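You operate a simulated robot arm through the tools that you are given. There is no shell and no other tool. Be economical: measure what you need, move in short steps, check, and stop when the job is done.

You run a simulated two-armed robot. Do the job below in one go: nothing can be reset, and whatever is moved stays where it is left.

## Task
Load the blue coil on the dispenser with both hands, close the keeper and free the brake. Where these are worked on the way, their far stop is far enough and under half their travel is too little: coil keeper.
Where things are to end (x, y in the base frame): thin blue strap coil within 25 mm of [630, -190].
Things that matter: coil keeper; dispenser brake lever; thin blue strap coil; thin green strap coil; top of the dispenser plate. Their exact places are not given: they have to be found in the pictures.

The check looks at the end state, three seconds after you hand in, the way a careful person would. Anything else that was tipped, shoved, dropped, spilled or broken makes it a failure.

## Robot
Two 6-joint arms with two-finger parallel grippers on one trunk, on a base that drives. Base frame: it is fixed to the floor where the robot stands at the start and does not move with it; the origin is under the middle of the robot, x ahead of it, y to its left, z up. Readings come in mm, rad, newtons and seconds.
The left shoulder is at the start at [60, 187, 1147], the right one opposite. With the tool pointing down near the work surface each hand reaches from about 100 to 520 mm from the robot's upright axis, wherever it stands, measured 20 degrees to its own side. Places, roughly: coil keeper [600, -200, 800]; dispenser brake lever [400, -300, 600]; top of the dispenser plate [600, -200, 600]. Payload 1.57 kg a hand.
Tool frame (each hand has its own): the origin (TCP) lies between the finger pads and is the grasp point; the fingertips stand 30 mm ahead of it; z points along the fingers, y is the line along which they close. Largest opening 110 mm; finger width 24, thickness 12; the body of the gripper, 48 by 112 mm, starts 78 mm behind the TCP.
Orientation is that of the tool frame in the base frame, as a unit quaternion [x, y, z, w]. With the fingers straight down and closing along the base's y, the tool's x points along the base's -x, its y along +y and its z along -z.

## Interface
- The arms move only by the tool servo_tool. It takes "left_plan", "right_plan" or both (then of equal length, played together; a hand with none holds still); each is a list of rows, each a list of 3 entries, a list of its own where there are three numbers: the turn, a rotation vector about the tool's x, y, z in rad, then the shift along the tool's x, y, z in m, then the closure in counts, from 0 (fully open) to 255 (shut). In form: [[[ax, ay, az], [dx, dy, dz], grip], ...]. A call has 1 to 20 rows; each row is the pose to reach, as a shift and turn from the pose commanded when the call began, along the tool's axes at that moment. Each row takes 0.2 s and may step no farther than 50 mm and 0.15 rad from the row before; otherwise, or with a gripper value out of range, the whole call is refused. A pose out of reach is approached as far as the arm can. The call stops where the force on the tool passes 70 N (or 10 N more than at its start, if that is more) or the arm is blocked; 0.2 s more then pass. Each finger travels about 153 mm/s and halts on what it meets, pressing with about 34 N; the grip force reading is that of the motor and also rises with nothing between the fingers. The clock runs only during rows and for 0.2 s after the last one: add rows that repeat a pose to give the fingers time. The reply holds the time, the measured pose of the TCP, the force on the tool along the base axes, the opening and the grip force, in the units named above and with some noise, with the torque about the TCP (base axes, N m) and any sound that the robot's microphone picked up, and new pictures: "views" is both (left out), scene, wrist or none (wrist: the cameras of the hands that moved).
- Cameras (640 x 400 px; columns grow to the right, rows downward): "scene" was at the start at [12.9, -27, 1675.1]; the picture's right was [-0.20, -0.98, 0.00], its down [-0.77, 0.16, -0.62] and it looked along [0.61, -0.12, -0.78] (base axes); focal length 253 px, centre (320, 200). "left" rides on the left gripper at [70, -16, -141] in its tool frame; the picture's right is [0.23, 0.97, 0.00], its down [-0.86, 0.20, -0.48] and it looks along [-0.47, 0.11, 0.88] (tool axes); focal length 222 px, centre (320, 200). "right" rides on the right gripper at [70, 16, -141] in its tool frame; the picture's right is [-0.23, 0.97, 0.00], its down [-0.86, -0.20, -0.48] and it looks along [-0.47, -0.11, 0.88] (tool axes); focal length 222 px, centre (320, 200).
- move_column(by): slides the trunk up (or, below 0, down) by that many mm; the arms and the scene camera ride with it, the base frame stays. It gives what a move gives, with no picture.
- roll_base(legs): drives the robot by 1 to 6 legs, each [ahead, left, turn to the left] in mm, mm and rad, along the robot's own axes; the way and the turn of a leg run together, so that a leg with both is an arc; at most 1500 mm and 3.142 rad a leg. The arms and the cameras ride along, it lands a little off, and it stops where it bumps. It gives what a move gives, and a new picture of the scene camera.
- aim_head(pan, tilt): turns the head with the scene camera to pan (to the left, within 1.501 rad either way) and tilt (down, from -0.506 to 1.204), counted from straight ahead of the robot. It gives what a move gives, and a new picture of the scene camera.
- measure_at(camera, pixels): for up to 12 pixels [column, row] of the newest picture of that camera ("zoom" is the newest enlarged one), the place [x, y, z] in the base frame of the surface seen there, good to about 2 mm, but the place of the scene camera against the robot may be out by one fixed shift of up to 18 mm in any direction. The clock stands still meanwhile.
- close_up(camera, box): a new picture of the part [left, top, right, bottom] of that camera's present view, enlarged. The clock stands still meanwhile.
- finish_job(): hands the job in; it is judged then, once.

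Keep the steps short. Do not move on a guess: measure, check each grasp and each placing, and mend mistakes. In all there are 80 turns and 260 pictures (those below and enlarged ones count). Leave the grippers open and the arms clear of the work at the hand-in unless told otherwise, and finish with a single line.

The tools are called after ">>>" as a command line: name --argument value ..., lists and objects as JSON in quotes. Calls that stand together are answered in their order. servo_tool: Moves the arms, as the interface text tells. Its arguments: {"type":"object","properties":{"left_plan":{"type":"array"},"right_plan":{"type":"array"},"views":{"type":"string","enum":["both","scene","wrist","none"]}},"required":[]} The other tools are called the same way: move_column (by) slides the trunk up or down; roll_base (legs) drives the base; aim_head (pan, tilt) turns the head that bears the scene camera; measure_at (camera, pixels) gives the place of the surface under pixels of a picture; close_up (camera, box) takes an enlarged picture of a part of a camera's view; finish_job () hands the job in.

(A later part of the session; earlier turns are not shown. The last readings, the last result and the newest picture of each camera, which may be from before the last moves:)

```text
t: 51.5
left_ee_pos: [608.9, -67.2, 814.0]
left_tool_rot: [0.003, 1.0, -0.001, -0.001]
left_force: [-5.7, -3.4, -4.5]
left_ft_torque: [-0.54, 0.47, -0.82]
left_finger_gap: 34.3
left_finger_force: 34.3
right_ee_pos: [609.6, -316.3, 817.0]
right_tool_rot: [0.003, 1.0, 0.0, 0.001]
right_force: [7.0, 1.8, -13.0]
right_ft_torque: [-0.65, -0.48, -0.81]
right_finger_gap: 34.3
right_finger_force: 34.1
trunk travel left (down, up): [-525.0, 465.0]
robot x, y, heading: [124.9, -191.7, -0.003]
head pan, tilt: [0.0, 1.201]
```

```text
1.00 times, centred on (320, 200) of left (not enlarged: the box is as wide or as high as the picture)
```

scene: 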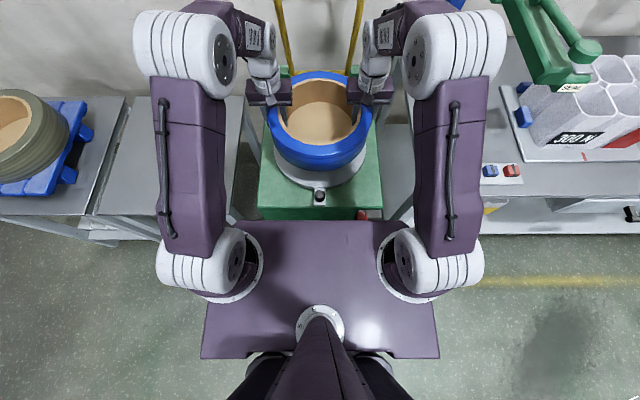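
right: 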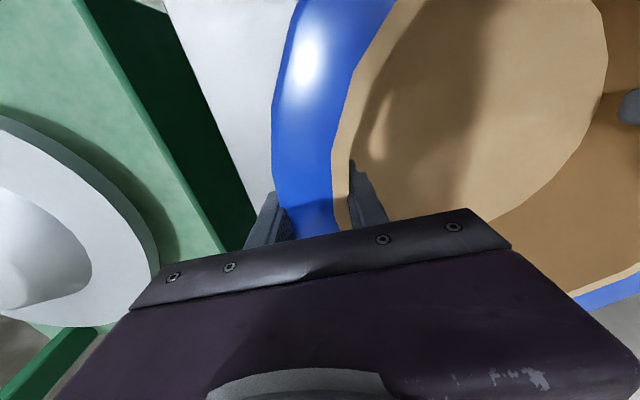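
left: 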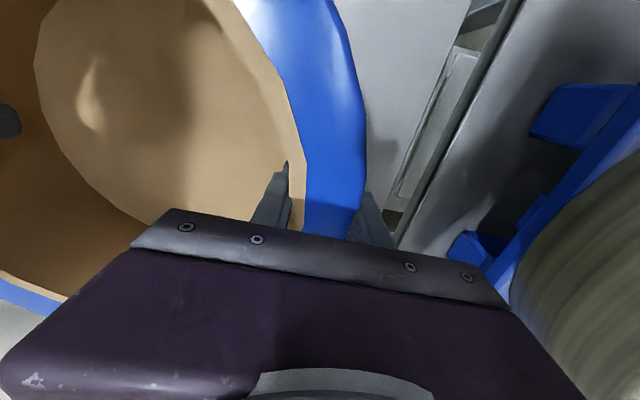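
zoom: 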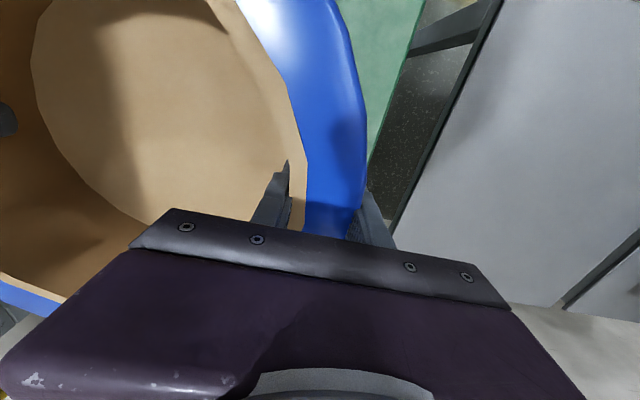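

The coil hangs over the dispenser with its centre at about (607,−192). It needs about +23 mm in x. I'll drive 12 mm and do the rest with the arms before lowering.

>>> roll_base --legs '[[12, 1, 0]]'

>>> servo_tool --left_plan '[[[0, 0, 0], [-0.005, 0.0, 0], 255], [[0, 0, 0], [-0.01, 0.0, 0], 255], [[0, 0, 0], [-0.01, 0.0, 0], 255]]' --right_plan '[[[0, 0, 0], [-0.005, 0.0, 0], 255], [[0, 0, 0], [-0.01, 0.0, 0], 255], [[0, 0, 0], [-0.01, 0.0, 0], 255]]'

>>> measure_at --camera "right" --pixels '[[275, 100], [285, 50], [340, 130], [600, 305], [285, 170], [450, 100]]'

>>> measure_at --camera "left" --pixels '[[362, 100], [350, 40], [290, 120], [30, 300], [360, 150], [150, 100]]'

```text
t: 52.3
left_ee_pos: [618.5, -64.1, 813.7]
left_tool_rot: [0.002, 1.0, 0.0, -0.001]
left_force: [-6.4, -1.3, -3.6]
left_ft_torque: [-0.65, -0.71, -0.71]
left_finger_gap: 34.8
left_finger_force: 34.2
right_ee_pos: [621.3, -315.7, 816.7]
right_tool_rot: [0.002, 1.0, 0.0, 0.002]
right_force: [6.6, 1.6, -12.5]
right_ft_torque: [-0.54, 0.72, -0.93]
right_finger_gap: 34.6
right_finger_force: 33.8
trunk travel left (down, up): [-525.0, 465.0]
robot x, y, heading: [133.5, -187.7, -0.006]
head pan, tilt: [0.0, 1.201]
```

scene: 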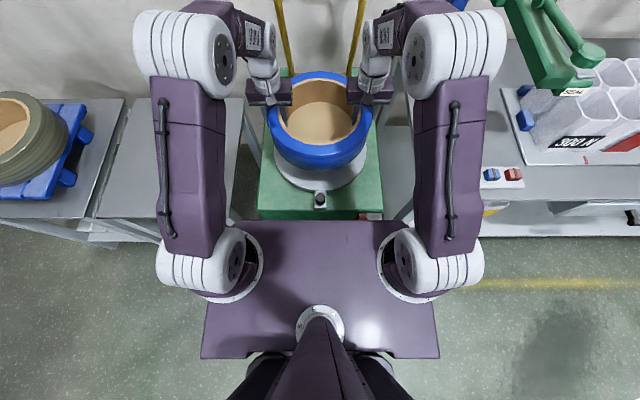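

```text
t: 53.1
left_ee_pos: [629.3, -64.1, 814.8]
left_tool_rot: [0.003, 1.0, 0.0, -0.001]
left_force: [0.5, -2.6, -5.1]
left_ft_torque: [-0.35, 0.65, 0.05]
left_finger_gap: 34.6
left_finger_force: 34.1
right_ee_pos: [631.9, -315.3, 817.1]
right_tool_rot: [0.002, 1.0, -0.001, 0.001]
right_force: [0.4, 3.2, -13.0]
right_ft_torque: [-0.76, -0.69, -0.03]
right_finger_gap: 34.8
right_finger_force: 33.7
trunk travel left (down, up): [-525.0, 465.0]
robot x, y, heading: [136.5, -191.6, -0.008]
head pan, tilt: [0.0, 1.201]
```

scene: 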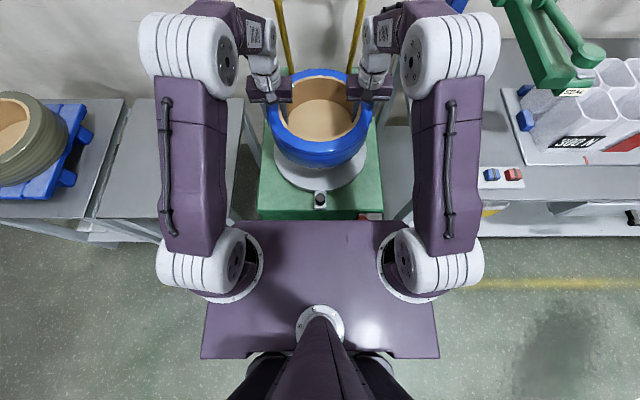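
right: 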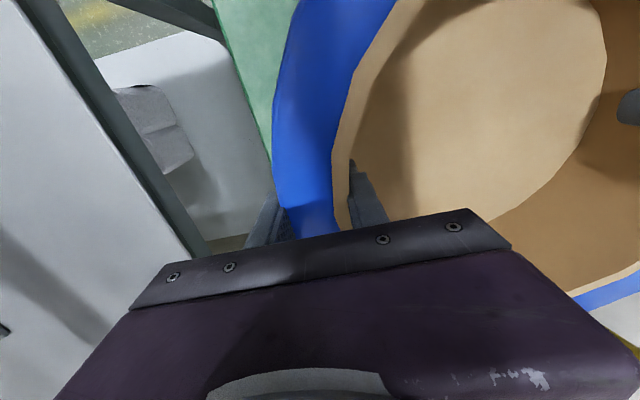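
left: 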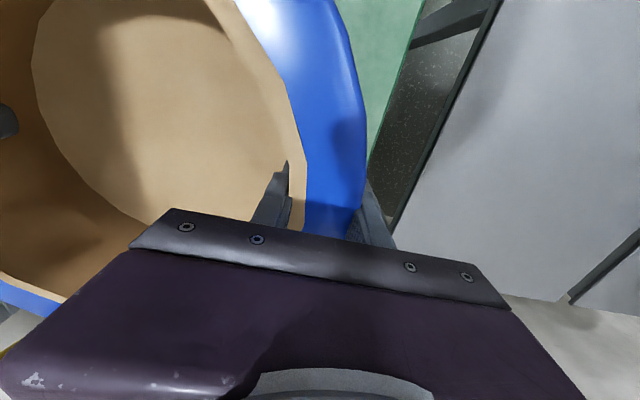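

```text
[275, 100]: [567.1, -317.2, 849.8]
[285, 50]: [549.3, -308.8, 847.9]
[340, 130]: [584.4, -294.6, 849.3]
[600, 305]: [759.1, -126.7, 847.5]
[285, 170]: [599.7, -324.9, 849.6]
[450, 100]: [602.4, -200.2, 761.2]
```

```text
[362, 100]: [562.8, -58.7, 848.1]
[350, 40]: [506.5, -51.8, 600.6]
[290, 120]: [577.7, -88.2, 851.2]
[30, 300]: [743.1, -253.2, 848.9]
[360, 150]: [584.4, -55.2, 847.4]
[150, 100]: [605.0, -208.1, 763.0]
```

The coil centre is now at about (629,−189). I'll lower 65 mm with the trunk. After that the arms go down in short steps with the force watched, because the hub top is at z≈688.

>>> move_column --by -65

>>> servo_tool --left_plan '[[[0, 0, 0], [0, 0, 0.005], 255], [[0, 0, 0], [0, 0, 0.01], 255], [[0, 0, 0], [0, 0, 0.015], 255], [[0, 0, 0], [0, 0, 0.02], 255]]' --right_plan '[[[0, 0, 0], [0, 0, 0.005], 255], [[0, 0, 0], [0, 0, 0.01], 255], [[0, 0, 0], [0, 0, 0.015], 255], [[0, 0, 0], [0, 0, 0.02], 255]]' --views "none"

```text
t: 54.1
left_ee_pos: [629.7, -64.9, 748.8]
left_tool_rot: [0.003, 1.0, 0.0, -0.002]
left_force: [-1.6, -5.0, -1.9]
left_ft_torque: [-0.72, 0.04, -0.29]
left_finger_gap: 34.7
left_finger_force: 34.4
right_ee_pos: [631.6, -315.1, 752.3]
right_tool_rot: [0.003, 1.0, 0.001, 0.002]
right_force: [1.6, 4.6, -14.4]
right_ft_torque: [-0.97, -0.13, -0.2]
right_finger_gap: 34.5
right_finger_force: 33.8
trunk travel left (down, up): [-460.0, 530.0]
robot x, y, heading: [135.6, -188.8, -0.002]
head pan, tilt: [0.0, 1.201]
```

```text
t: 55.1
left_ee_pos: [629.1, -65.1, 728.0]
left_tool_rot: [0.003, 1.0, -0.001, -0.001]
left_force: [1.4, -9.8, 2.1]
left_ft_torque: [-1.27, 0.67, 0.07]
left_finger_gap: 34.7
left_finger_force: 33.8
right_ee_pos: [632.1, -317.1, 732.1]
right_tool_rot: [0.003, 1.0, 0.0, 0.001]
right_force: [-1.1, 10.5, -18.9]
right_ft_torque: [-1.55, -0.67, 0.14]
right_finger_gap: 34.6
right_finger_force: 33.6
trunk travel left (down, up): [-460.0, 530.0]
robot x, y, heading: [134.6, -192.1, -0.002]
head pan, tilt: [0.0, 1.201]
```

The coil bottom is already below the hub top with no contact, so the hub is inside the bore. I'll continue down toward the plate at z≈645.

>>> servo_tool --left_plan '[[[0, 0, 0], [0, 0, 0.005], 255], [[0, 0, 0], [0, 0, 0.01], 255], [[0, 0, 0], [0, 0, 0.015], 255], [[0, 0, 0], [0, 0, 0.02], 255], [[0, 0, 0], [0, 0, 0.024], 255], [[0, 0, 0], [0, 0, 0.027], 255]]' --right_plan '[[[0, 0, 0], [0, 0, 0.006], 255], [[0, 0, 0], [0, 0, 0.011], 255], [[0, 0, 0], [0, 0, 0.016], 255], [[0, 0, 0], [0, 0, 0.021], 255], [[0, 0, 0], [0, 0, 0.025], 255], [[0, 0, 0], [0, 0, 0.028], 255]]' --views "scene"

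```text
t: 56.5
left_ee_pos: [628.6, -65.4, 701.7]
left_tool_rot: [0.003, 1.0, 0.0, -0.002]
left_force: [6.8, -21.5, -18.8]
left_ft_torque: [1.7, -0.16, 0.72]
left_finger_gap: 34.2
left_finger_force: 33.8
right_ee_pos: [632.6, -315.2, 703.6]
right_tool_rot: [0.003, 1.0, 0.001, 0.002]
right_force: [-7.3, 21.6, 0.4]
right_ft_torque: [0.9, 0.21, 0.88]
right_finger_gap: 34.7
right_finger_force: 34.3
trunk travel left (down, up): [-460.0, 530.0]
robot x, y, heading: [134.5, -193.7, 0.0]
head pan, tilt: [0.0, 1.201]
```

scene: 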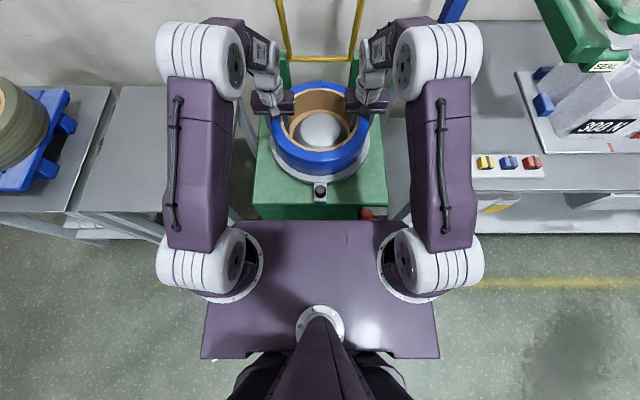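

The hub shows inside the bore, and the hands still carry the full weight (−18 N), so the coil is a few mm short of the plate. I'll lower in 1.5 mm steps.

>>> servo_tool --left_plan '[[[0, 0, 0], [0, 0, 0.0015], 255], [[0, 0, 0], [0, 0, 0.003], 255]]' --right_plan '[[[0, 0, 0], [0, 0, 0.001], 255], [[0, 0, 0], [0, 0, 0.0025], 255]]' --views "none"

>>> servo_tool --left_plan '[[[0, 0, 0], [0, 0, 0.001], 255], [[0, 0, 0], [0, 0, 0.002], 255]]' --right_plan '[[[0, 0, 0], [0, 0, 0.001], 255], [[0, 0, 0], [0, 0, 0.002], 255]]' --views "wrist"

```text
t: 57.1
left_ee_pos: [629.0, -64.5, 699.7]
left_tool_rot: [0.004, 1.0, 0.0, 0.0]
left_force: [3.6, -25.0, -9.2]
left_ft_torque: [0.67, -0.53, 0.29]
left_finger_gap: 34.7
left_finger_force: 34.0
right_ee_pos: [631.8, -314.5, 703.4]
right_tool_rot: [0.002, 1.0, -0.001, 0.004]
right_force: [-2.6, 21.8, 4.5]
right_ft_torque: [-0.43, 0.09, 0.32]
right_finger_gap: 34.2
right_finger_force: 34.0
trunk travel left (down, up): [-460.0, 530.0]
robot x, y, heading: [135.2, -188.8, -0.006]
head pan, tilt: [0.0, 1.201]
```

```text
t: 57.7
left_ee_pos: [628.6, -64.0, 700.4]
left_tool_rot: [0.002, 1.0, -0.001, 0.003]
left_force: [10.7, -22.5, 13.4]
left_ft_torque: [0.69, 1.13, 0.54]
left_finger_gap: 34.6
left_finger_force: 34.1
right_ee_pos: [632.4, -315.1, 703.4]
right_tool_rot: [0.002, 1.0, 0.0, 0.005]
right_force: [4.2, 22.1, 17.0]
right_ft_torque: [-0.47, 1.12, 0.3]
right_finger_gap: 34.6
right_finger_force: 33.8
trunk travel left (down, up): [-460.0, 530.0]
robot x, y, heading: [133.0, -187.1, -0.006]
head pan, tilt: [0.0, 1.201]
```

right: 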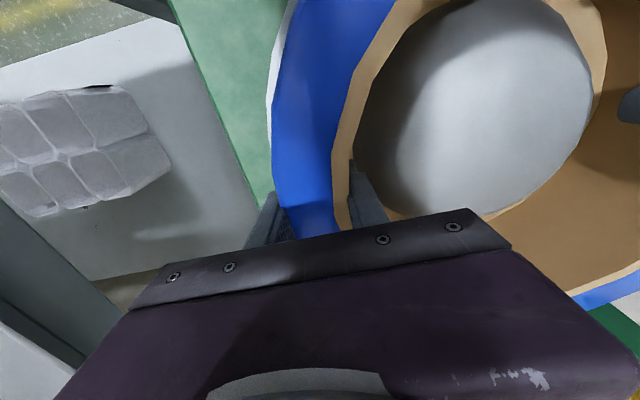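
left: 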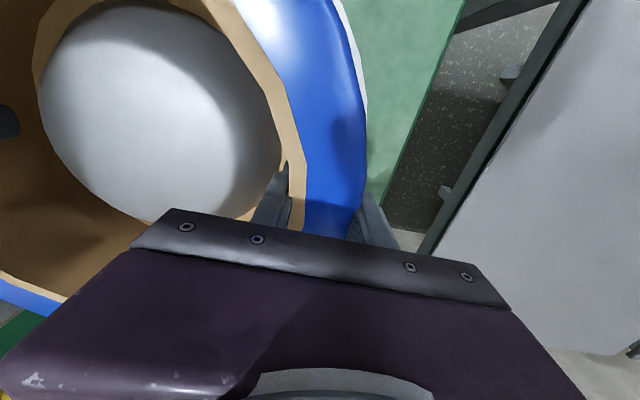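

The coil is seated: both hands now feel an upward push. I'll open only to about 50 mm, because the inner fingers are near the hub, and then rise straight up.

>>> servo_tool --left_plan '[[[0, 0, 0], [0, 0, 0], 138], [[0, 0, 0], [0, 0, 0], 138], [[0, 0, 0], [0, 0, -0.03], 138], [[0, 0, 0], [0, 0, -0.07], 138], [[0, 0, 0], [0, 0, -0.11], 138], [[0, 0, 0], [0, 0, -0.15], 138], [[0, 0, 0], [0, 0, -0.19], 60]]' --right_plan '[[[0, 0, 0], [0, 0, 0], 138], [[0, 0, 0], [0, 0, 0], 138], [[0, 0, 0], [0, 0, -0.03], 138], [[0, 0, 0], [0, 0, -0.07], 138], [[0, 0, 0], [0, 0, -0.11], 138], [[0, 0, 0], [0, 0, -0.15], 138], [[0, 0, 0], [0, 0, -0.19], 60]]'

>>> measure_at --camera "right" --pixels '[[300, 130], [328, 130], [335, 200], [598, 60], [565, 60], [560, 150], [450, 100], [310, 60]]'

```text
t: 59.3
left_ee_pos: [628.6, -63.0, 888.5]
left_tool_rot: [0.003, 1.0, 0.0, 0.0]
left_force: [-0.3, -0.2, 0.5]
left_ft_torque: [0.02, -0.01, 0.02]
left_finger_gap: 84.1
left_finger_force: 0.0
right_ee_pos: [628.7, -318.2, 890.4]
right_tool_rot: [0.003, 1.0, 0.0, 0.002]
right_force: [-0.4, 0.2, 0.6]
right_ft_torque: [-0.01, 0.01, 0.01]
right_finger_gap: 84.1
right_finger_force: 0.0
trunk travel left (down, up): [-460.0, 530.0]
robot x, y, heading: [134.0, -192.6, -0.005]
head pan, tilt: [0.0, 1.201]
```

scene: 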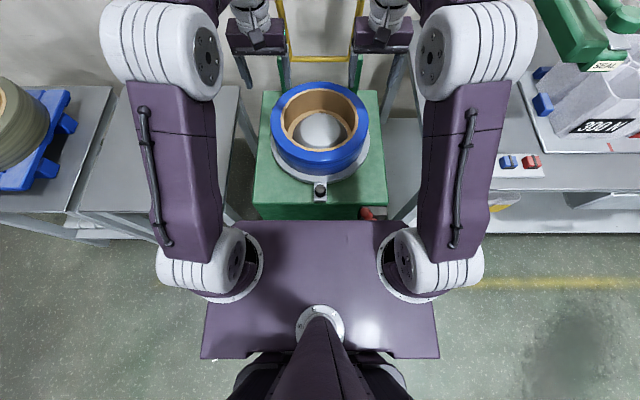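
right: 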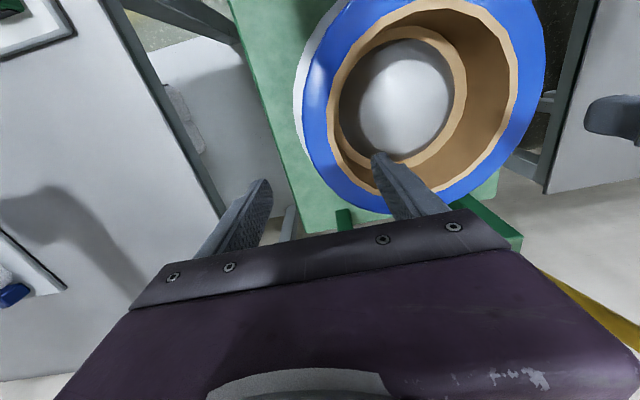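
left: 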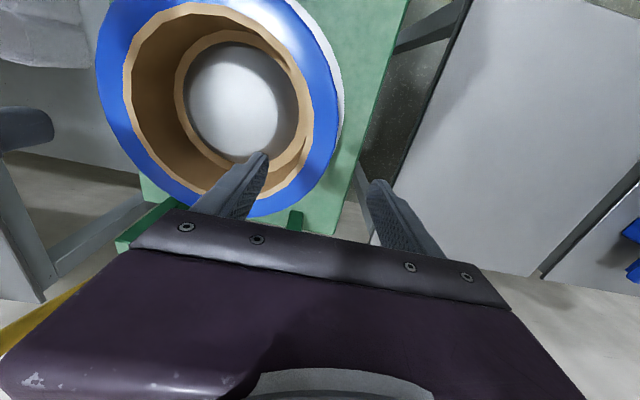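

```text
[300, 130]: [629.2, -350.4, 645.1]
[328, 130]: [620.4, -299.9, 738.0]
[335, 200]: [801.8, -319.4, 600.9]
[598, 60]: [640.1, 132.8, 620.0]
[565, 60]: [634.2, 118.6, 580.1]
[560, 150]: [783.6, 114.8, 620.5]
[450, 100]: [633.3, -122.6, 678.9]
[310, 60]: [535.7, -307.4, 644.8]
```

The coil is on the plate. I'll check its centre and how level it is with more rim points.

>>> measure_at --camera "right" --pixels '[[318, 100], [318, 150], [350, 180], [350, 35], [400, 8], [530, 100], [535, 40], [480, 180], [362, 100], [455, 60]]'

>>> measure_at --camera "left" --pixels '[[325, 100], [320, 60], [300, 25], [310, 165], [112, 60], [115, 110], [130, 150], [165, 185], [270, 205], [180, 90]]'

>>> close_up --camera "right" --box '[290, 0, 560, 220]'

```text
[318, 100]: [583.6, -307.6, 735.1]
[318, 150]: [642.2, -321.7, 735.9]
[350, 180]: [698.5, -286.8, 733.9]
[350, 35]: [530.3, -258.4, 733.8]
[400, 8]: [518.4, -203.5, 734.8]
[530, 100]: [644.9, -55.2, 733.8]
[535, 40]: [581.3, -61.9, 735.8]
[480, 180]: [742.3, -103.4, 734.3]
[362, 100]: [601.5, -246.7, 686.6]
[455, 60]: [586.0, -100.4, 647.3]
```

```text
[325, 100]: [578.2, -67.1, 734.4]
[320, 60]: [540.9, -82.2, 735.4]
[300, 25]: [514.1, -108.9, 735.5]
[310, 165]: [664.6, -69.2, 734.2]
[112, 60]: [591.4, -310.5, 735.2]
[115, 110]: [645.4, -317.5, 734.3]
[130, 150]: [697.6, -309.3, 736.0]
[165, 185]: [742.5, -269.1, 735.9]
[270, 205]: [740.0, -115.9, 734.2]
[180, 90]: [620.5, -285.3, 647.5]
```

```text
1.82 times, centred on (425, 110) of right
```

zoom: 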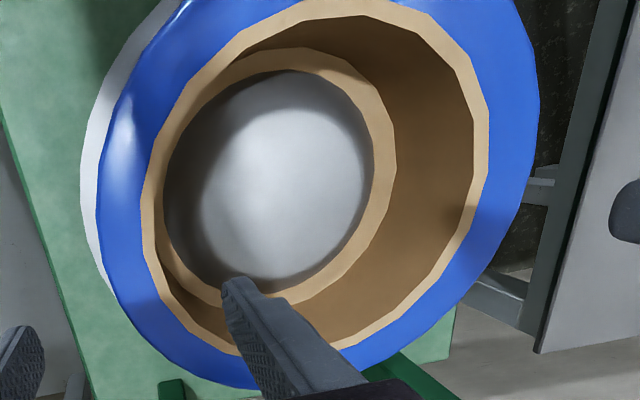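

The coil sits level (rim z≈735) with its centre at about (630,−187), well within 25 mm. Next is the keeper. I'll back the robot to where I swung it before (x≈−57, y≈−90) and raise the trunk 115 mm.

>>> roll_base --legs '[[-191, 0, 0], [0, 100, 0]]'

>>> move_column --by 115

>>> servo_tool --right_plan '[[[0, -0.14, 0], [-0.01, 0, -0.015], 100], [[0, -0.28, 0], [-0.02, 0, -0.03], 120], [[0, -0.42, 0], [-0.03, 0, -0.045], 120], [[0, -0.56, 0], [-0.04, 0, -0.06], 120], [[0, -0.7, 0], [-0.05, 0, -0.075], 120], [[0, -0.84, 0], [-0.06, 0, -0.09], 120], [[0, -0.98, 0], [-0.07, 0, -0.105], 120], [[0, -1.12, 0], [-0.08, 0, -0.12], 120], [[0, -1.25, 0], [-0.09, 0, -0.13], 120], [[0, -1.35, 0], [-0.1, 0, -0.14], 120]]' --views "scene"

```text
t: 61.6
left_ee_pos: [441.9, 37.6, 887.7]
left_tool_rot: [0.004, 1.0, -0.001, 0.0]
left_force: [-0.2, 0.3, -0.4]
left_ft_torque: [-0.01, 0.01, 0.0]
left_finger_gap: 84.0
left_finger_force: 0.1
right_ee_pos: [442.7, -215.3, 889.0]
right_tool_rot: [0.004, 1.0, -0.001, 0.002]
right_force: [-0.2, 0.6, -0.4]
right_ft_torque: [0.03, -0.01, 0.01]
right_finger_gap: 84.1
right_finger_force: 0.1
trunk travel left (down, up): [-460.0, 530.0]
robot x, y, heading: [-54.9, -86.8, 0.001]
head pan, tilt: [0.0, 1.201]
```

scene: 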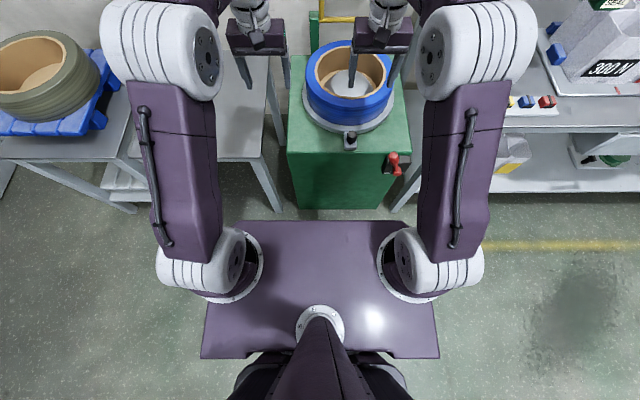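

```text
t: 63.1
left_ee_pos: [441.0, 35.3, 1003.4]
left_tool_rot: [0.004, 1.0, 0.0, 0.0]
left_force: [-0.5, 0.7, -0.5]
left_ft_torque: [-0.02, 0.0, -0.02]
left_finger_gap: 84.0
left_finger_force: 0.0
right_ee_pos: [442.5, -215.3, 1003.6]
right_tool_rot: [0.003, 1.0, 0.0, 0.003]
right_force: [0.7, -0.9, 0.0]
right_ft_torque: [-0.02, 0.0, -0.02]
right_finger_gap: 84.0
right_finger_force: 0.2
trunk travel left (down, up): [-575.0, 415.0]
robot x, y, heading: [-55.2, -87.8, -0.008]
head pan, tilt: [0.0, 1.201]
```

```text
t: 65.3
left_ee_pos: [440.9, 36.5, 1003.0]
left_tool_rot: [0.003, 1.0, 0.0, -0.001]
left_force: [-0.5, 0.2, 1.3]
left_ft_torque: [0.03, -0.01, 0.03]
left_finger_gap: 84.3
left_finger_force: 0.0
right_ee_pos: [542.8, -216.7, 1144.8]
right_tool_rot: [0.004, 0.78, -0.003, 0.626]
right_force: [-1.0, 0.3, -0.2]
right_ft_torque: [0.03, -0.02, -0.04]
right_finger_gap: 58.1
right_finger_force: 0.0
right hand out of reach, approached as far as the arm can: row 8, 9
trunk travel left (down, up): [-575.0, 415.0]
robot x, y, heading: [-52.9, -85.8, -0.003]
head pan, tilt: [0.0, 1.201]
```

scene: 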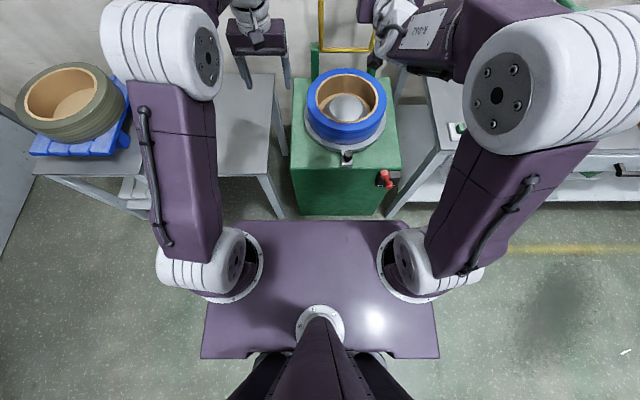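

The right hand is almost level at (543,−217,1145). I'll roll it −90° and then measure the bar.

>>> servo_tool --right_plan '[[[0, 0, -0.15], [0, 0, 0], 120], [[0, 0, -0.3], [0, 0, 0], 120], [[0, 0, -0.45], [0, 0, 0], 120], [[0, 0, -0.6], [0, 0, 0], 120], [[0, 0, -0.75], [0, 0, 0], 120], [[0, 0, -0.9], [0, 0, 0], 120], [[0, 0, -1.05], [0, 0, 0], 120], [[0, 0, -1.2], [0, 0, 0], 120], [[0, 0, -1.35], [0, 0, 0], 120], [[0, 0, -1.5], [0, 0, 0], 120], [[0, 0, -1.571], [0, 0, 0], 120], [[0, 0, -1.571], [0, 0, 0], 120]]' --views "wrist"

```text
t: 67.9
left_ee_pos: [440.7, 37.4, 1003.0]
left_tool_rot: [0.003, 1.0, 0.0, 0.001]
left_force: [-0.6, -0.4, -0.3]
left_ft_torque: [0.0, 0.01, -0.03]
left_finger_gap: 84.2
left_finger_force: 0.0
right_ee_pos: [541.2, -216.4, 1144.0]
right_tool_rot: [-0.549, 0.553, -0.445, 0.441]
right_force: [-0.7, 1.1, 0.1]
right_ft_torque: [-0.01, 0.0, 0.0]
right_finger_gap: 58.3
right_finger_force: 0.1
trunk travel left (down, up): [-575.0, 415.0]
robot x, y, heading: [-55.4, -88.7, -0.007]
head pan, tilt: [0.0, 1.201]
```

right: 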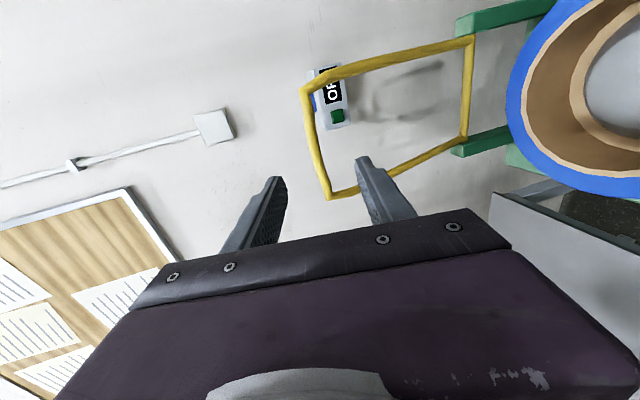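

The front bar runs from about (306,90) to (329,195) in the right picture. I'll measure it.

>>> close_up --camera "right" --box '[280, 60, 400, 210]'

>>> measure_at --camera "right" --pixels '[[307, 105], [312, 130], [317, 152], [323, 178], [305, 92], [326, 76], [329, 194], [466, 45]]'

```text
2.67 times, centred on (340, 135) of right
```

zoom: 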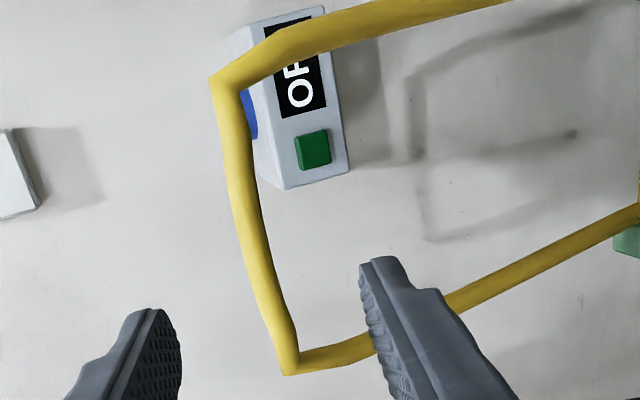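

```text
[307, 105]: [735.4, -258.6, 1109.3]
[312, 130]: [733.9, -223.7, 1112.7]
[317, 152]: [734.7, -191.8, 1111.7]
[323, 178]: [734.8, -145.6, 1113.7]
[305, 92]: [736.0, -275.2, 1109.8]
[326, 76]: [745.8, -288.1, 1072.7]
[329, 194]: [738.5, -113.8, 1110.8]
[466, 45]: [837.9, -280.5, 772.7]
```

The bar centre is at about (742, 1110), or 1.29 rad. I'll advance 203 mm along the fingers with a −10 mm correction and close on it.

>>> servo_tool --right_plan '[[[0, 0, 0], [0, -0.01, 0.04], 120], [[0, 0, 0], [0, -0.01, 0.08], 120], [[0, 0, 0], [0, -0.01, 0.12], 120], [[0, 0, 0], [0, -0.01, 0.16], 120], [[0, 0, 0], [0, -0.01, 0.2], 120], [[0, 0, 0], [0, -0.01, 0.2], 200], [[0, 0, 0], [0, -0.01, 0.2], 255], [[0, 0, 0], [0, -0.01, 0.2], 255]]'

```text
t: 69.7
left_ee_pos: [440.7, 35.6, 1001.4]
left_tool_rot: [0.003, 1.0, 0.0, -0.001]
left_force: [-0.9, 0.3, 0.6]
left_ft_torque: [0.01, 0.03, 0.0]
left_finger_gap: 84.1
left_finger_force: 0.0
right_ee_pos: [740.3, -217.8, 1109.9]
right_tool_rot: [-0.55, 0.554, -0.444, 0.44]
right_force: [0.0, -0.7, -7.2]
right_ft_torque: [0.02, 0.19, 0.35]
right_finger_gap: 21.6
right_finger_force: 34.6
trunk travel left (down, up): [-575.0, 415.0]
robot x, y, heading: [-55.2, -86.9, -0.003]
head pan, tilt: [0.0, 1.201]
```

scene: 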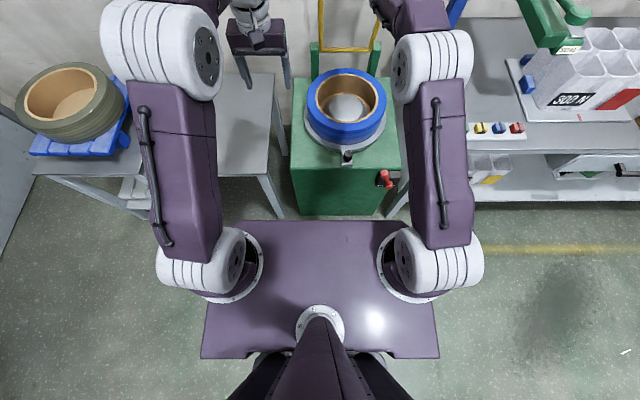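
right: 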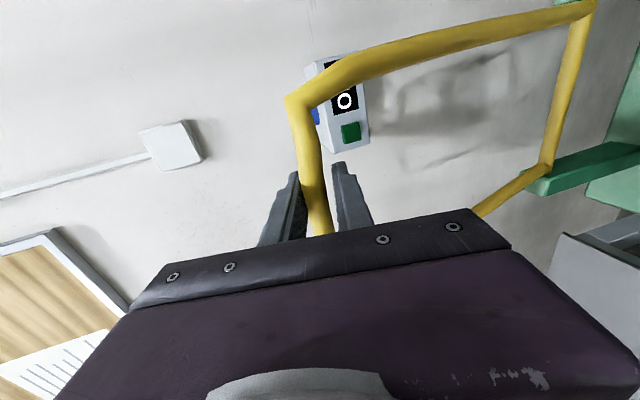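

The grip is firm at 21.6 mm. I'll swing the keeper back down along the same arc, first to 0.5 rad.

>>> servo_tool --right_plan '[[[-0.04, 0, 0], [0, 0.0166, -0.0275], 255], [[-0.08, 0, 0], [0, 0.038, -0.0563], 255], [[-0.12, 0, 0], [0, 0.0621, -0.0829], 255], [[-0.16, 0, 0], [0, 0.0888, -0.107], 255], [[-0.2, 0, 0], [0, 0.1177, -0.1282], 255], [[-0.24, 0, 0], [0, 0.1486, -0.1465], 255], [[-0.28, 0, 0], [0, 0.1812, -0.1615], 255], [[-0.32, 0, 0], [0, 0.2151, -0.1733], 255]]'

```text
t: 71.5
left_ee_pos: [440.6, 37.1, 1003.3]
left_tool_rot: [0.003, 1.0, 0.0, 0.001]
left_force: [1.0, 0.6, -0.5]
left_ft_torque: [-0.02, -0.01, 0.01]
left_finger_gap: 84.1
left_finger_force: 0.2
right_ee_pos: [521.4, -217.0, 937.0]
right_tool_rot: [-0.612, 0.617, -0.351, 0.349]
right_force: [-0.4, 0.8, -0.5]
right_ft_torque: [-0.31, -0.2, 0.04]
right_finger_gap: 21.8
right_finger_force: 35.0
trunk travel left (down, up): [-575.0, 415.0]
robot x, y, heading: [-53.6, -87.7, -0.005]
head pan, tilt: [0.0, 1.201]
```

scene: 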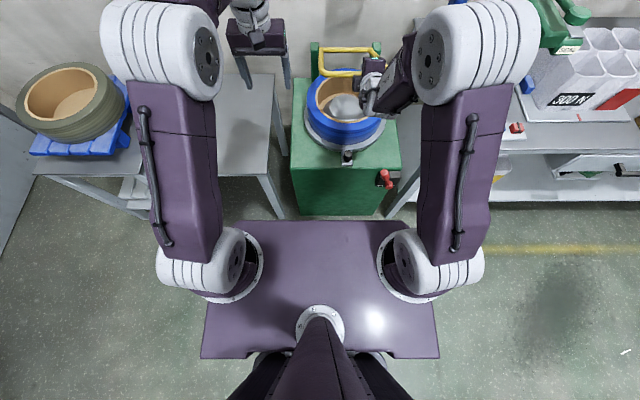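
right: 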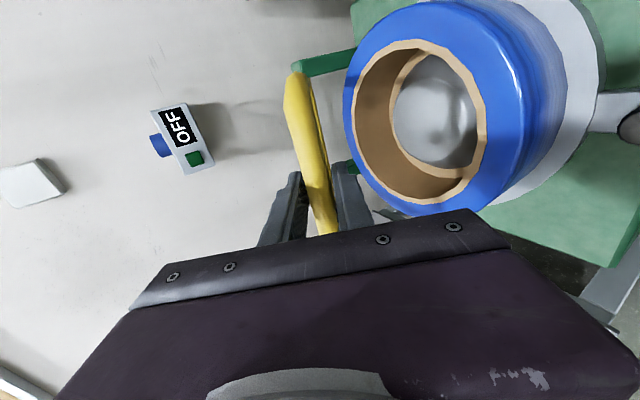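

The keeper is at 0.5 rad and the grip is still good. I'll continue to 0.1 rad while levelling the hand, so the lower finger stays above the coil top at z 735.

>>> servo_tool --right_plan '[[[0.11, 0, 0], [0, 0.0342, 0.0031], 255], [[0.22, 0, 0], [0, 0.0698, 0.0098], 255], [[0.33, 0, 0], [0, 0.1046, 0.02], 255], [[0.44, 0, 0], [0, 0.1381, 0.0337], 255]]'

```text
t: 72.5
left_ee_pos: [438.7, 37.1, 1004.2]
left_tool_rot: [0.004, 1.0, 0.001, 0.003]
left_force: [-0.3, 0.2, -0.7]
left_ft_torque: [0.02, 0.0, -0.04]
left_finger_gap: 84.0
left_finger_force: 0.1
right_ee_pos: [477.3, -214.9, 802.4]
right_tool_rot: [-0.521, 0.526, -0.478, 0.473]
right_force: [-23.1, -8.4, -0.8]
right_ft_torque: [-0.06, 0.14, -0.19]
right_finger_gap: 21.7
right_finger_force: 34.7
right hand out of reach, approached as far as the arm can: row 1, 2, 3
trunk travel left (down, up): [-575.0, 415.0]
robot x, y, heading: [-52.0, -90.2, -0.008]
head pan, tilt: [0.0, 1.201]
```

scene: 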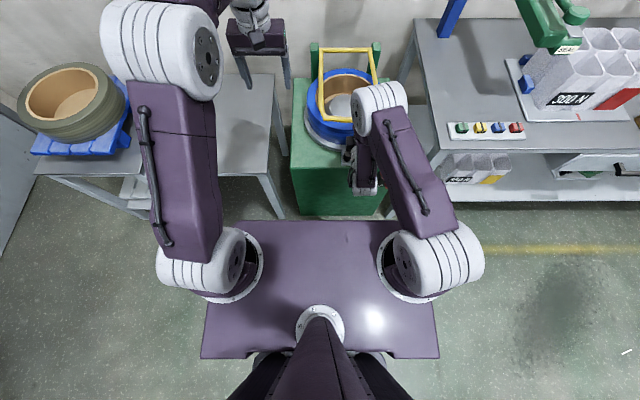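
right: 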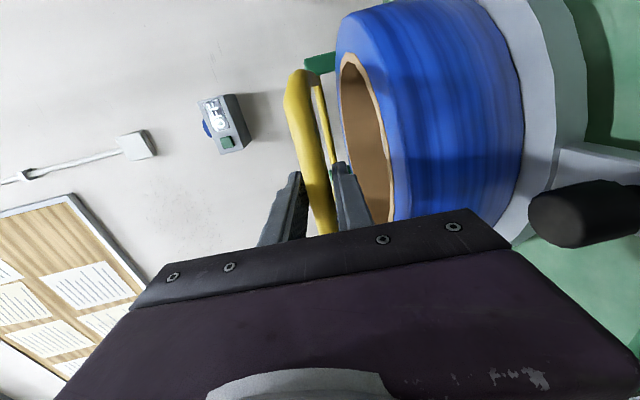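

The keeper is nearly down, with the bar at z≈802. I'll lower it to z≈778, open only to about 30 mm so the lower finger stays above the coil, and slide the hand back out.

>>> servo_tool --right_plan '[[[0.03, 0, 0], [0, 0.012, 0.003], 255], [[0.06, 0, 0], [0, 0.024, 0.004], 255], [[0.06, 0, 0], [0, 0.024, 0.004], 180], [[0.06, 0, 0], [0, 0.024, 0.004], 180], [[0.06, 0, 0], [0, 0.024, -0.03], 180], [[0.06, 0, 0], [0, 0.024, -0.06], 180]]'

>>> measure_at --camera "right" --pixels '[[300, 100], [308, 140], [316, 180]]'

```text
t: 73.9
left_ee_pos: [440.7, 37.5, 1003.9]
left_tool_rot: [0.003, 1.0, 0.0, 0.0]
left_force: [0.2, 0.2, -0.1]
left_ft_torque: [0.0, 0.0, 0.02]
left_finger_gap: 84.0
left_finger_force: 0.0
right_ee_pos: [428.8, -209.4, 782.7]
right_tool_rot: [-0.507, 0.511, -0.493, 0.489]
right_force: [-0.4, 0.0, 0.0]
right_ft_torque: [-0.02, -0.02, -0.01]
right_finger_gap: 32.5
right_finger_force: 0.0
right hand out of reach, approached as far as the arm can: row 6
trunk travel left (down, up): [-575.0, 415.0]
robot x, y, heading: [-52.7, -90.1, -0.004]
head pan, tilt: [0.0, 1.201]
```

scene: 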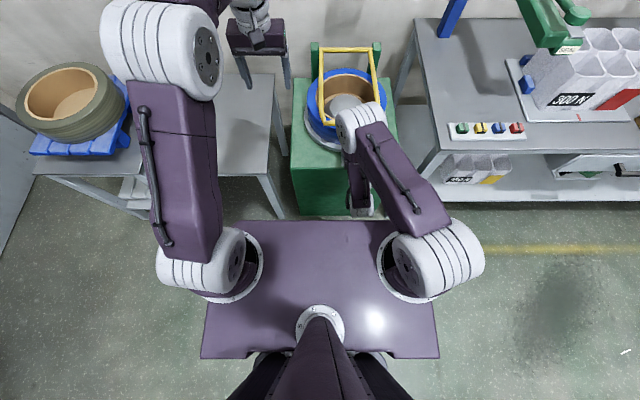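
right: 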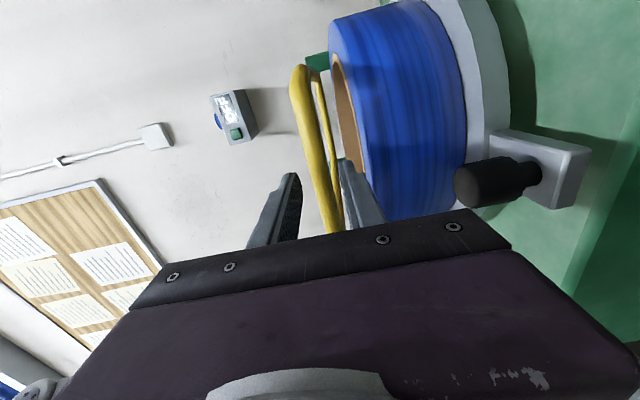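

```text
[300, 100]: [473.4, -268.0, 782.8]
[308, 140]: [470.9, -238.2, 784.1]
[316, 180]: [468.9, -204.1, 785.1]
```

The hand is out, with its tips in front of the bar. The bar is at z≈783. I'll rise 55 mm, close the fingers, move in over the bar and press it down.

>>> servo_tool --right_plan '[[[0, 0, 0], [0, -0.03, 0.0], 255], [[0, 0, 0], [0, -0.06, 0.0], 255], [[0, 0, 0], [0, -0.06, 0.03], 255], [[0, 0, 0], [0, -0.06, 0.06], 255], [[0, 0, 0], [0, -0.045, 0.06], 255], [[0, 0, 0], [0, -0.03, 0.06], 255], [[0, 0, 0], [0, -0.02, 0.06], 255]]'

```text
t: 75.5
left_ee_pos: [441.7, 36.5, 1002.7]
left_tool_rot: [0.004, 1.0, 0.0, 0.0]
left_force: [0.1, -0.4, -0.1]
left_ft_torque: [-0.01, 0.01, 0.0]
left_finger_gap: 84.1
left_finger_force: 0.0
right_ee_pos: [490.7, -209.7, 800.2]
right_tool_rot: [-0.507, 0.511, -0.492, 0.49]
right_force: [0.5, 0.0, 0.7]
right_ft_torque: [0.01, 0.0, 0.04]
right_finger_gap: 0.2
right_finger_force: 21.2
trunk travel left (down, up): [-575.0, 415.0]
robot x, y, heading: [-51.1, -86.0, -0.009]
head pan, tilt: [0.0, 1.201]
```

scene: 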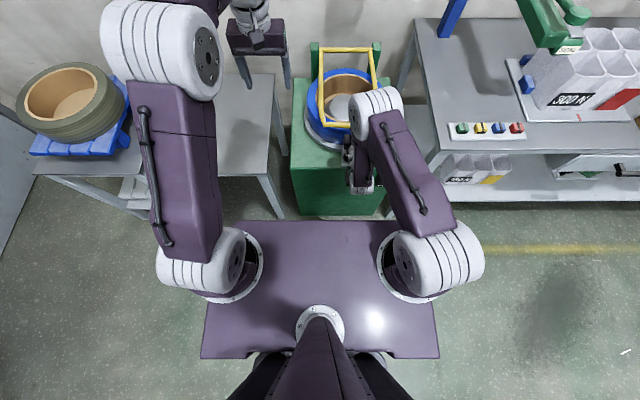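
right: 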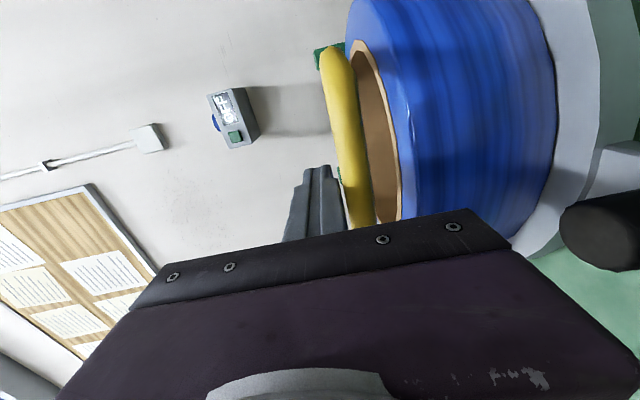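

The closed fingers are just above the bar. I'll press down in 4 mm steps to TCP z≈778.

>>> servo_tool --right_plan '[[[0, 0, 0], [0, 0.005, 0], 255], [[0, 0, 0], [0, 0.01, 0.0], 255], [[0, 0, 0], [0, 0.014, 0], 255], [[0, 0, 0], [0, 0.018, 0], 255], [[0, 0, 0], [0, 0.022, 0], 255]]'

>>> measure_at --camera "right" --pixels '[[332, 80], [342, 130], [352, 180]]'

```text
t: 76.7
left_ee_pos: [440.5, 36.3, 1004.2]
left_tool_rot: [0.003, 1.0, 0.0, 0.001]
left_force: [0.9, -0.3, -0.8]
left_ft_torque: [0.0, -0.02, 0.0]
left_finger_gap: 84.2
left_finger_force: 0.0
right_ee_pos: [490.1, -209.0, 783.5]
right_tool_rot: [-0.505, 0.509, -0.495, 0.491]
right_force: [7.0, -3.8, 19.9]
right_ft_torque: [-0.05, 0.16, 0.05]
right_finger_gap: 0.0
right_finger_force: 20.9
trunk travel left (down, up): [-575.0, 415.0]
robot x, y, heading: [-52.9, -88.3, -0.007]
head pan, tilt: [0.0, 1.201]
```

scene: 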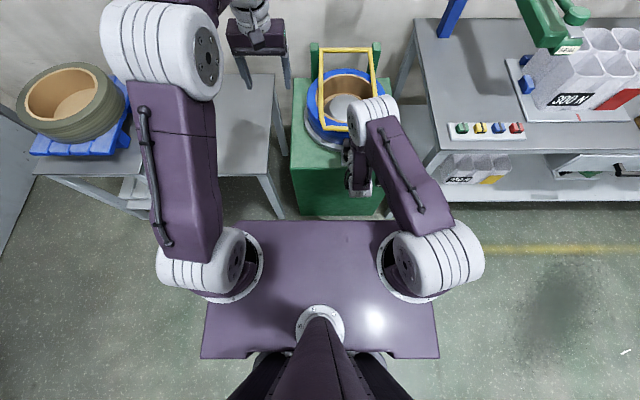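
right: 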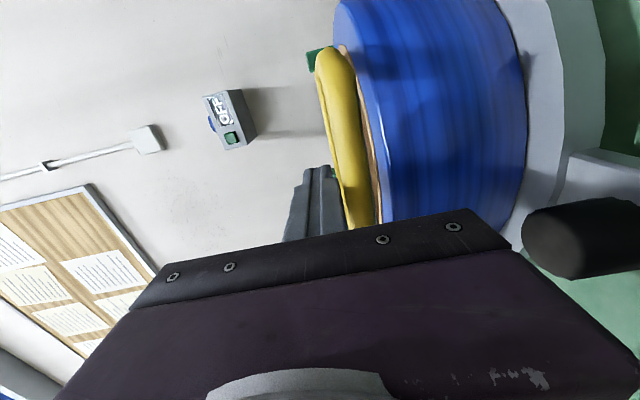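

```text
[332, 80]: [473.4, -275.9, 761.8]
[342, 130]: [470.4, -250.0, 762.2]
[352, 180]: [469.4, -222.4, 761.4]
```

The bar moved down; its front surface is at z≈762 and its top at ≈771. It was at ≈766 when closed at the start. I'll press a bit more until it meets its stop.

>>> servo_tool --right_plan '[[[0, 0, 0], [0, 0.003, 0], 255], [[0, 0, 0], [0, 0.006, 0.0], 255], [[0, 0, 0], [0, 0.009, 0], 255], [[0, 0, 0], [0, 0.012, 0], 255]]' --views "wrist"

>>> measure_at --camera "right" --pixels '[[330, 80], [340, 130], [350, 180]]'

```text
t: 77.8
left_ee_pos: [436.5, 38.1, 1003.9]
left_tool_rot: [0.004, 1.0, 0.0, 0.002]
left_force: [0.1, -0.7, 0.4]
left_ft_torque: [-0.01, 0.0, -0.03]
left_finger_gap: 84.1
left_finger_force: 0.1
right_ee_pos: [490.7, -207.4, 782.7]
right_tool_rot: [0.494, -0.5, 0.505, -0.501]
right_force: [-9.5, -1.0, 27.0]
right_ft_torque: [-0.08, 0.46, 0.05]
right_finger_gap: 0.0
right_finger_force: 20.7
trunk travel left (down, up): [-575.0, 415.0]
robot x, y, heading: [-52.5, -84.8, -0.008]
head pan, tilt: [0.0, 1.201]
stopped in row 4 (right hand): the force on the tool passed its limit at 71 N (the readings are from after the stop); the commanded pose is now the measured one
```

right: 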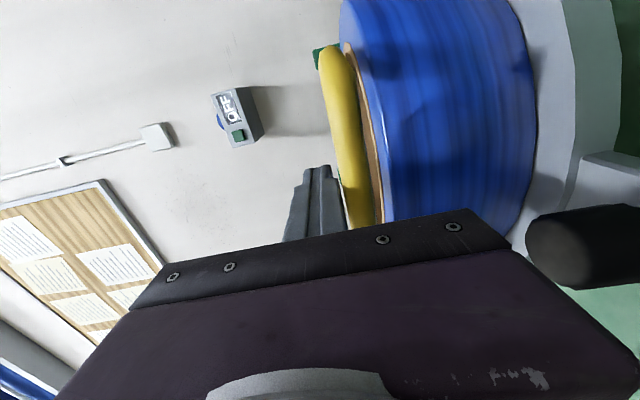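

```text
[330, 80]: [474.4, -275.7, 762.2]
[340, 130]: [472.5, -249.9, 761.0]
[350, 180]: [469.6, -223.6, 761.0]
```

The bar met its stop: 71 N with no further motion. The keeper is closed. I'll lift the hand off, drive back 120 mm and look at the brake lever.

>>> servo_tool --right_plan '[[[0, 0, 0], [0, -0.03, 0], 255], [[0, 0, 0], [0, -0.06, 0.0], 255], [[0, 0, 0], [0, -0.1, 0], 255], [[0, 0, 0], [0, -0.1, 0], 255]]' --views "none"

>>> roll_base --legs '[[-160, 0, 0]]'

>>> aim_head --pan -0.3 --tilt 1.0

>>> close_up --camera "scene" --box '[200, 60, 440, 220]'

```text
t: 78.8
left_ee_pos: [442.1, 37.1, 1002.9]
left_tool_rot: [0.004, 1.0, 0.0, 0.001]
left_force: [0.1, 0.0, -0.8]
left_ft_torque: [0.01, -0.01, -0.01]
left_finger_gap: 84.4
left_finger_force: 0.1
right_ee_pos: [493.6, -212.8, 878.0]
right_tool_rot: [-0.498, 0.504, -0.501, 0.497]
right_force: [0.0, 0.0, -0.4]
right_ft_torque: [-0.01, -0.01, -0.01]
right_finger_gap: 0.0
right_finger_force: 21.3
trunk travel left (down, up): [-575.0, 415.0]
robot x, y, heading: [-52.9, -87.1, -0.006]
head pan, tilt: [0.0, 1.201]
```

```text
t: 80.2
left_ee_pos: [279.0, 39.1, 1003.1]
left_tool_rot: [0.003, 1.0, 0.0, 0.0]
left_force: [-0.2, 0.9, 0.2]
left_ft_torque: [0.02, 0.0, -0.02]
left_finger_gap: 84.0
left_finger_force: 0.1
right_ee_pos: [332.4, -210.2, 879.0]
right_tool_rot: [-0.498, 0.503, -0.5, 0.499]
right_force: [-0.6, 0.5, -0.7]
right_ft_torque: [0.01, 0.02, -0.01]
right_finger_gap: 0.0
right_finger_force: 20.8
trunk travel left (down, up): [-575.0, 415.0]
robot x, y, heading: [-216.6, -84.6, -0.002]
head pan, tilt: [0.0, 1.201]
```

scene: 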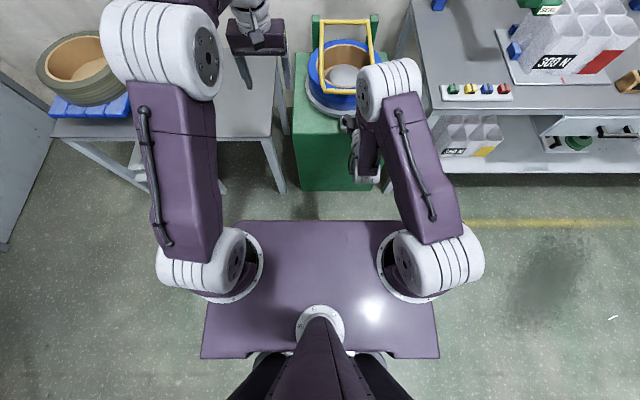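

```text
t: 81.0
left_ee_pos: [278.9, 38.2, 1002.1]
left_tool_rot: [0.002, 1.0, 0.001, 0.001]
left_force: [-0.2, -1.0, 0.0]
left_ft_torque: [-0.02, 0.01, 0.05]
left_finger_gap: 84.2
left_finger_force: 0.1
right_ee_pos: [332.8, -209.5, 878.0]
right_tool_rot: [-0.498, 0.503, -0.5, 0.499]
right_force: [0.5, -0.7, -0.3]
right_ft_torque: [-0.03, -0.02, -0.04]
right_finger_gap: 0.3
right_finger_force: 21.2
trunk travel left (down, up): [-575.0, 415.0]
robot x, y, heading: [-217.2, -83.9, -0.003]
head pan, tilt: [-0.3, 1.0]
```

scene: 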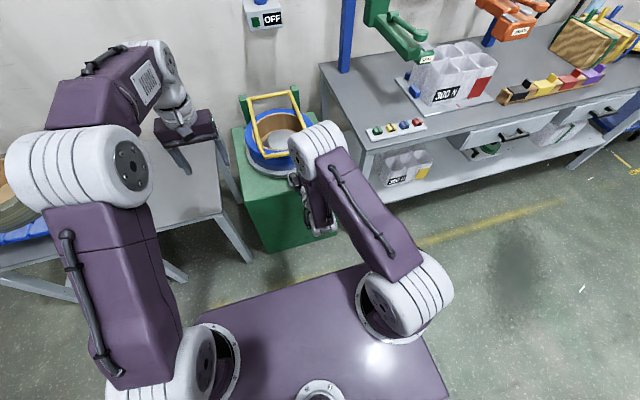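

```text
2.50 times, centred on (320, 140) of scene
```

zoom: 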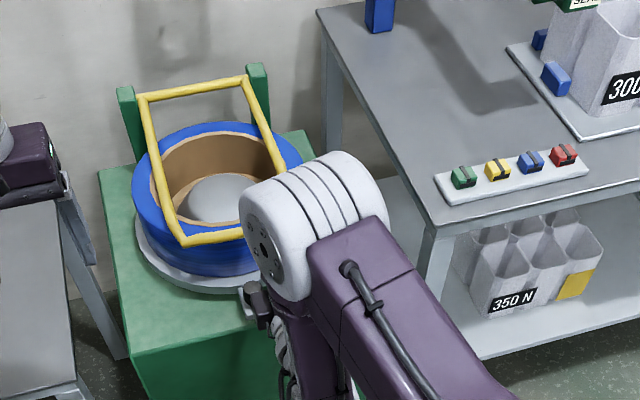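

The right arm hides the lever. I'll roll the right hand back and pitch it down, so its camera can look at the front of the brake box.

>>> servo_tool --right_plan '[[[0, 0, 0.15], [0.01, 0, 0], 200], [[0, 0, 0.3], [0.02, 0, 0], 200], [[0, 0, 0.45], [0.03, 0, 0], 200], [[0, 0, 0.6], [0.04, 0, 0], 200], [[0, 0, 0.75], [0.05, 0, 0], 200], [[0, 0, 0.9], [0.06, 0, 0], 200], [[0, 0, 1.05], [0.07, 0, 0], 200], [[0, 0, 1.2], [0.08, 0, 0], 200], [[0, 0, 1.35], [0.09, 0, 0], 200], [[0, 0, 1.5], [0.1, 0, 0], 200], [[0, 0, 1.571], [0.11, 0, 0], 200]]' --views "none"

>>> servo_tool --right_plan '[[[0, 0.14, 0], [0, 0, 0], 200], [[0, 0.28, 0], [0, 0, 0], 200], [[0, 0.42, 0], [0, 0, 0], 200], [[0, 0.56, 0], [0, 0, 0], 200], [[0, 0.7, 0], [0, 0, 0], 200], [[0, 0.84, 0], [0, 0, 0], 200], [[0, 0.9, 0], [0, 0, 0], 200]]'

```text
t: 83.4
left_ee_pos: [278.0, 36.3, 1002.3]
left_tool_rot: [0.003, 1.0, -0.001, 0.0]
left_force: [1.5, 0.2, 0.1]
left_ft_torque: [-0.01, -0.02, -0.02]
left_finger_gap: 84.1
left_finger_force: 0.1
right_ee_pos: [365.1, -226.1, 897.6]
right_tool_rot: [-0.033, 0.711, -0.072, 0.699]
right_force: [-0.4, 0.6, -0.9]
right_ft_torque: [0.01, -0.02, -0.02]
right_finger_gap: 23.6
right_finger_force: 0.1
right hand out of reach, approached as far as the arm can: row 1, 2, 3, 4, 5, 6, 7, 8, 9, 10, 11
trunk travel left (down, up): [-575.0, 415.0]
robot x, y, heading: [-213.0, -87.8, -0.004]
head pan, tilt: [-0.3, 1.0]
```

```text
t: 85.0
left_ee_pos: [279.2, 39.1, 1002.8]
left_tool_rot: [0.003, 1.0, 0.0, 0.001]
left_force: [-0.4, -0.2, -0.6]
left_ft_torque: [0.04, -0.02, 0.0]
left_finger_gap: 84.0
left_finger_force: 0.0
right_ee_pos: [363.3, -225.1, 897.6]
right_tool_rot: [0.001, 0.944, -0.079, 0.32]
right_force: [0.7, 0.7, 0.1]
right_ft_torque: [0.0, 0.02, 0.02]
right_finger_gap: 23.9
right_finger_force: 0.0
trunk travel left (down, up): [-575.0, 415.0]
robot x, y, heading: [-214.0, -89.7, -0.004]
head pan, tilt: [-0.3, 1.0]
```

scene: 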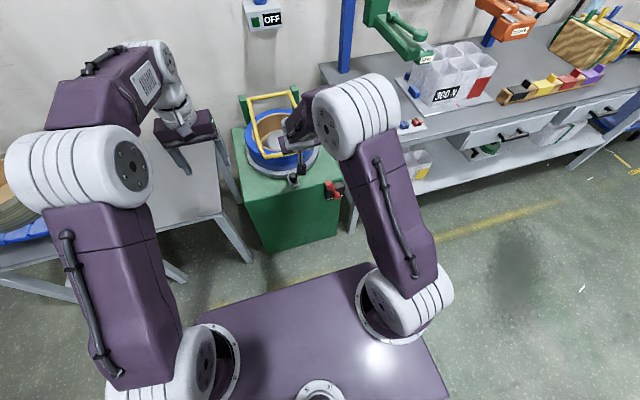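
right: 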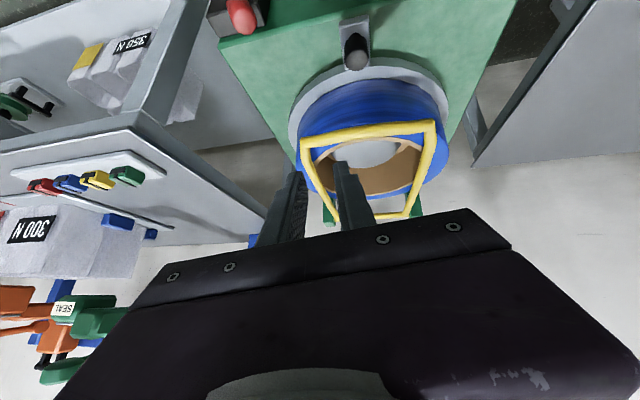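

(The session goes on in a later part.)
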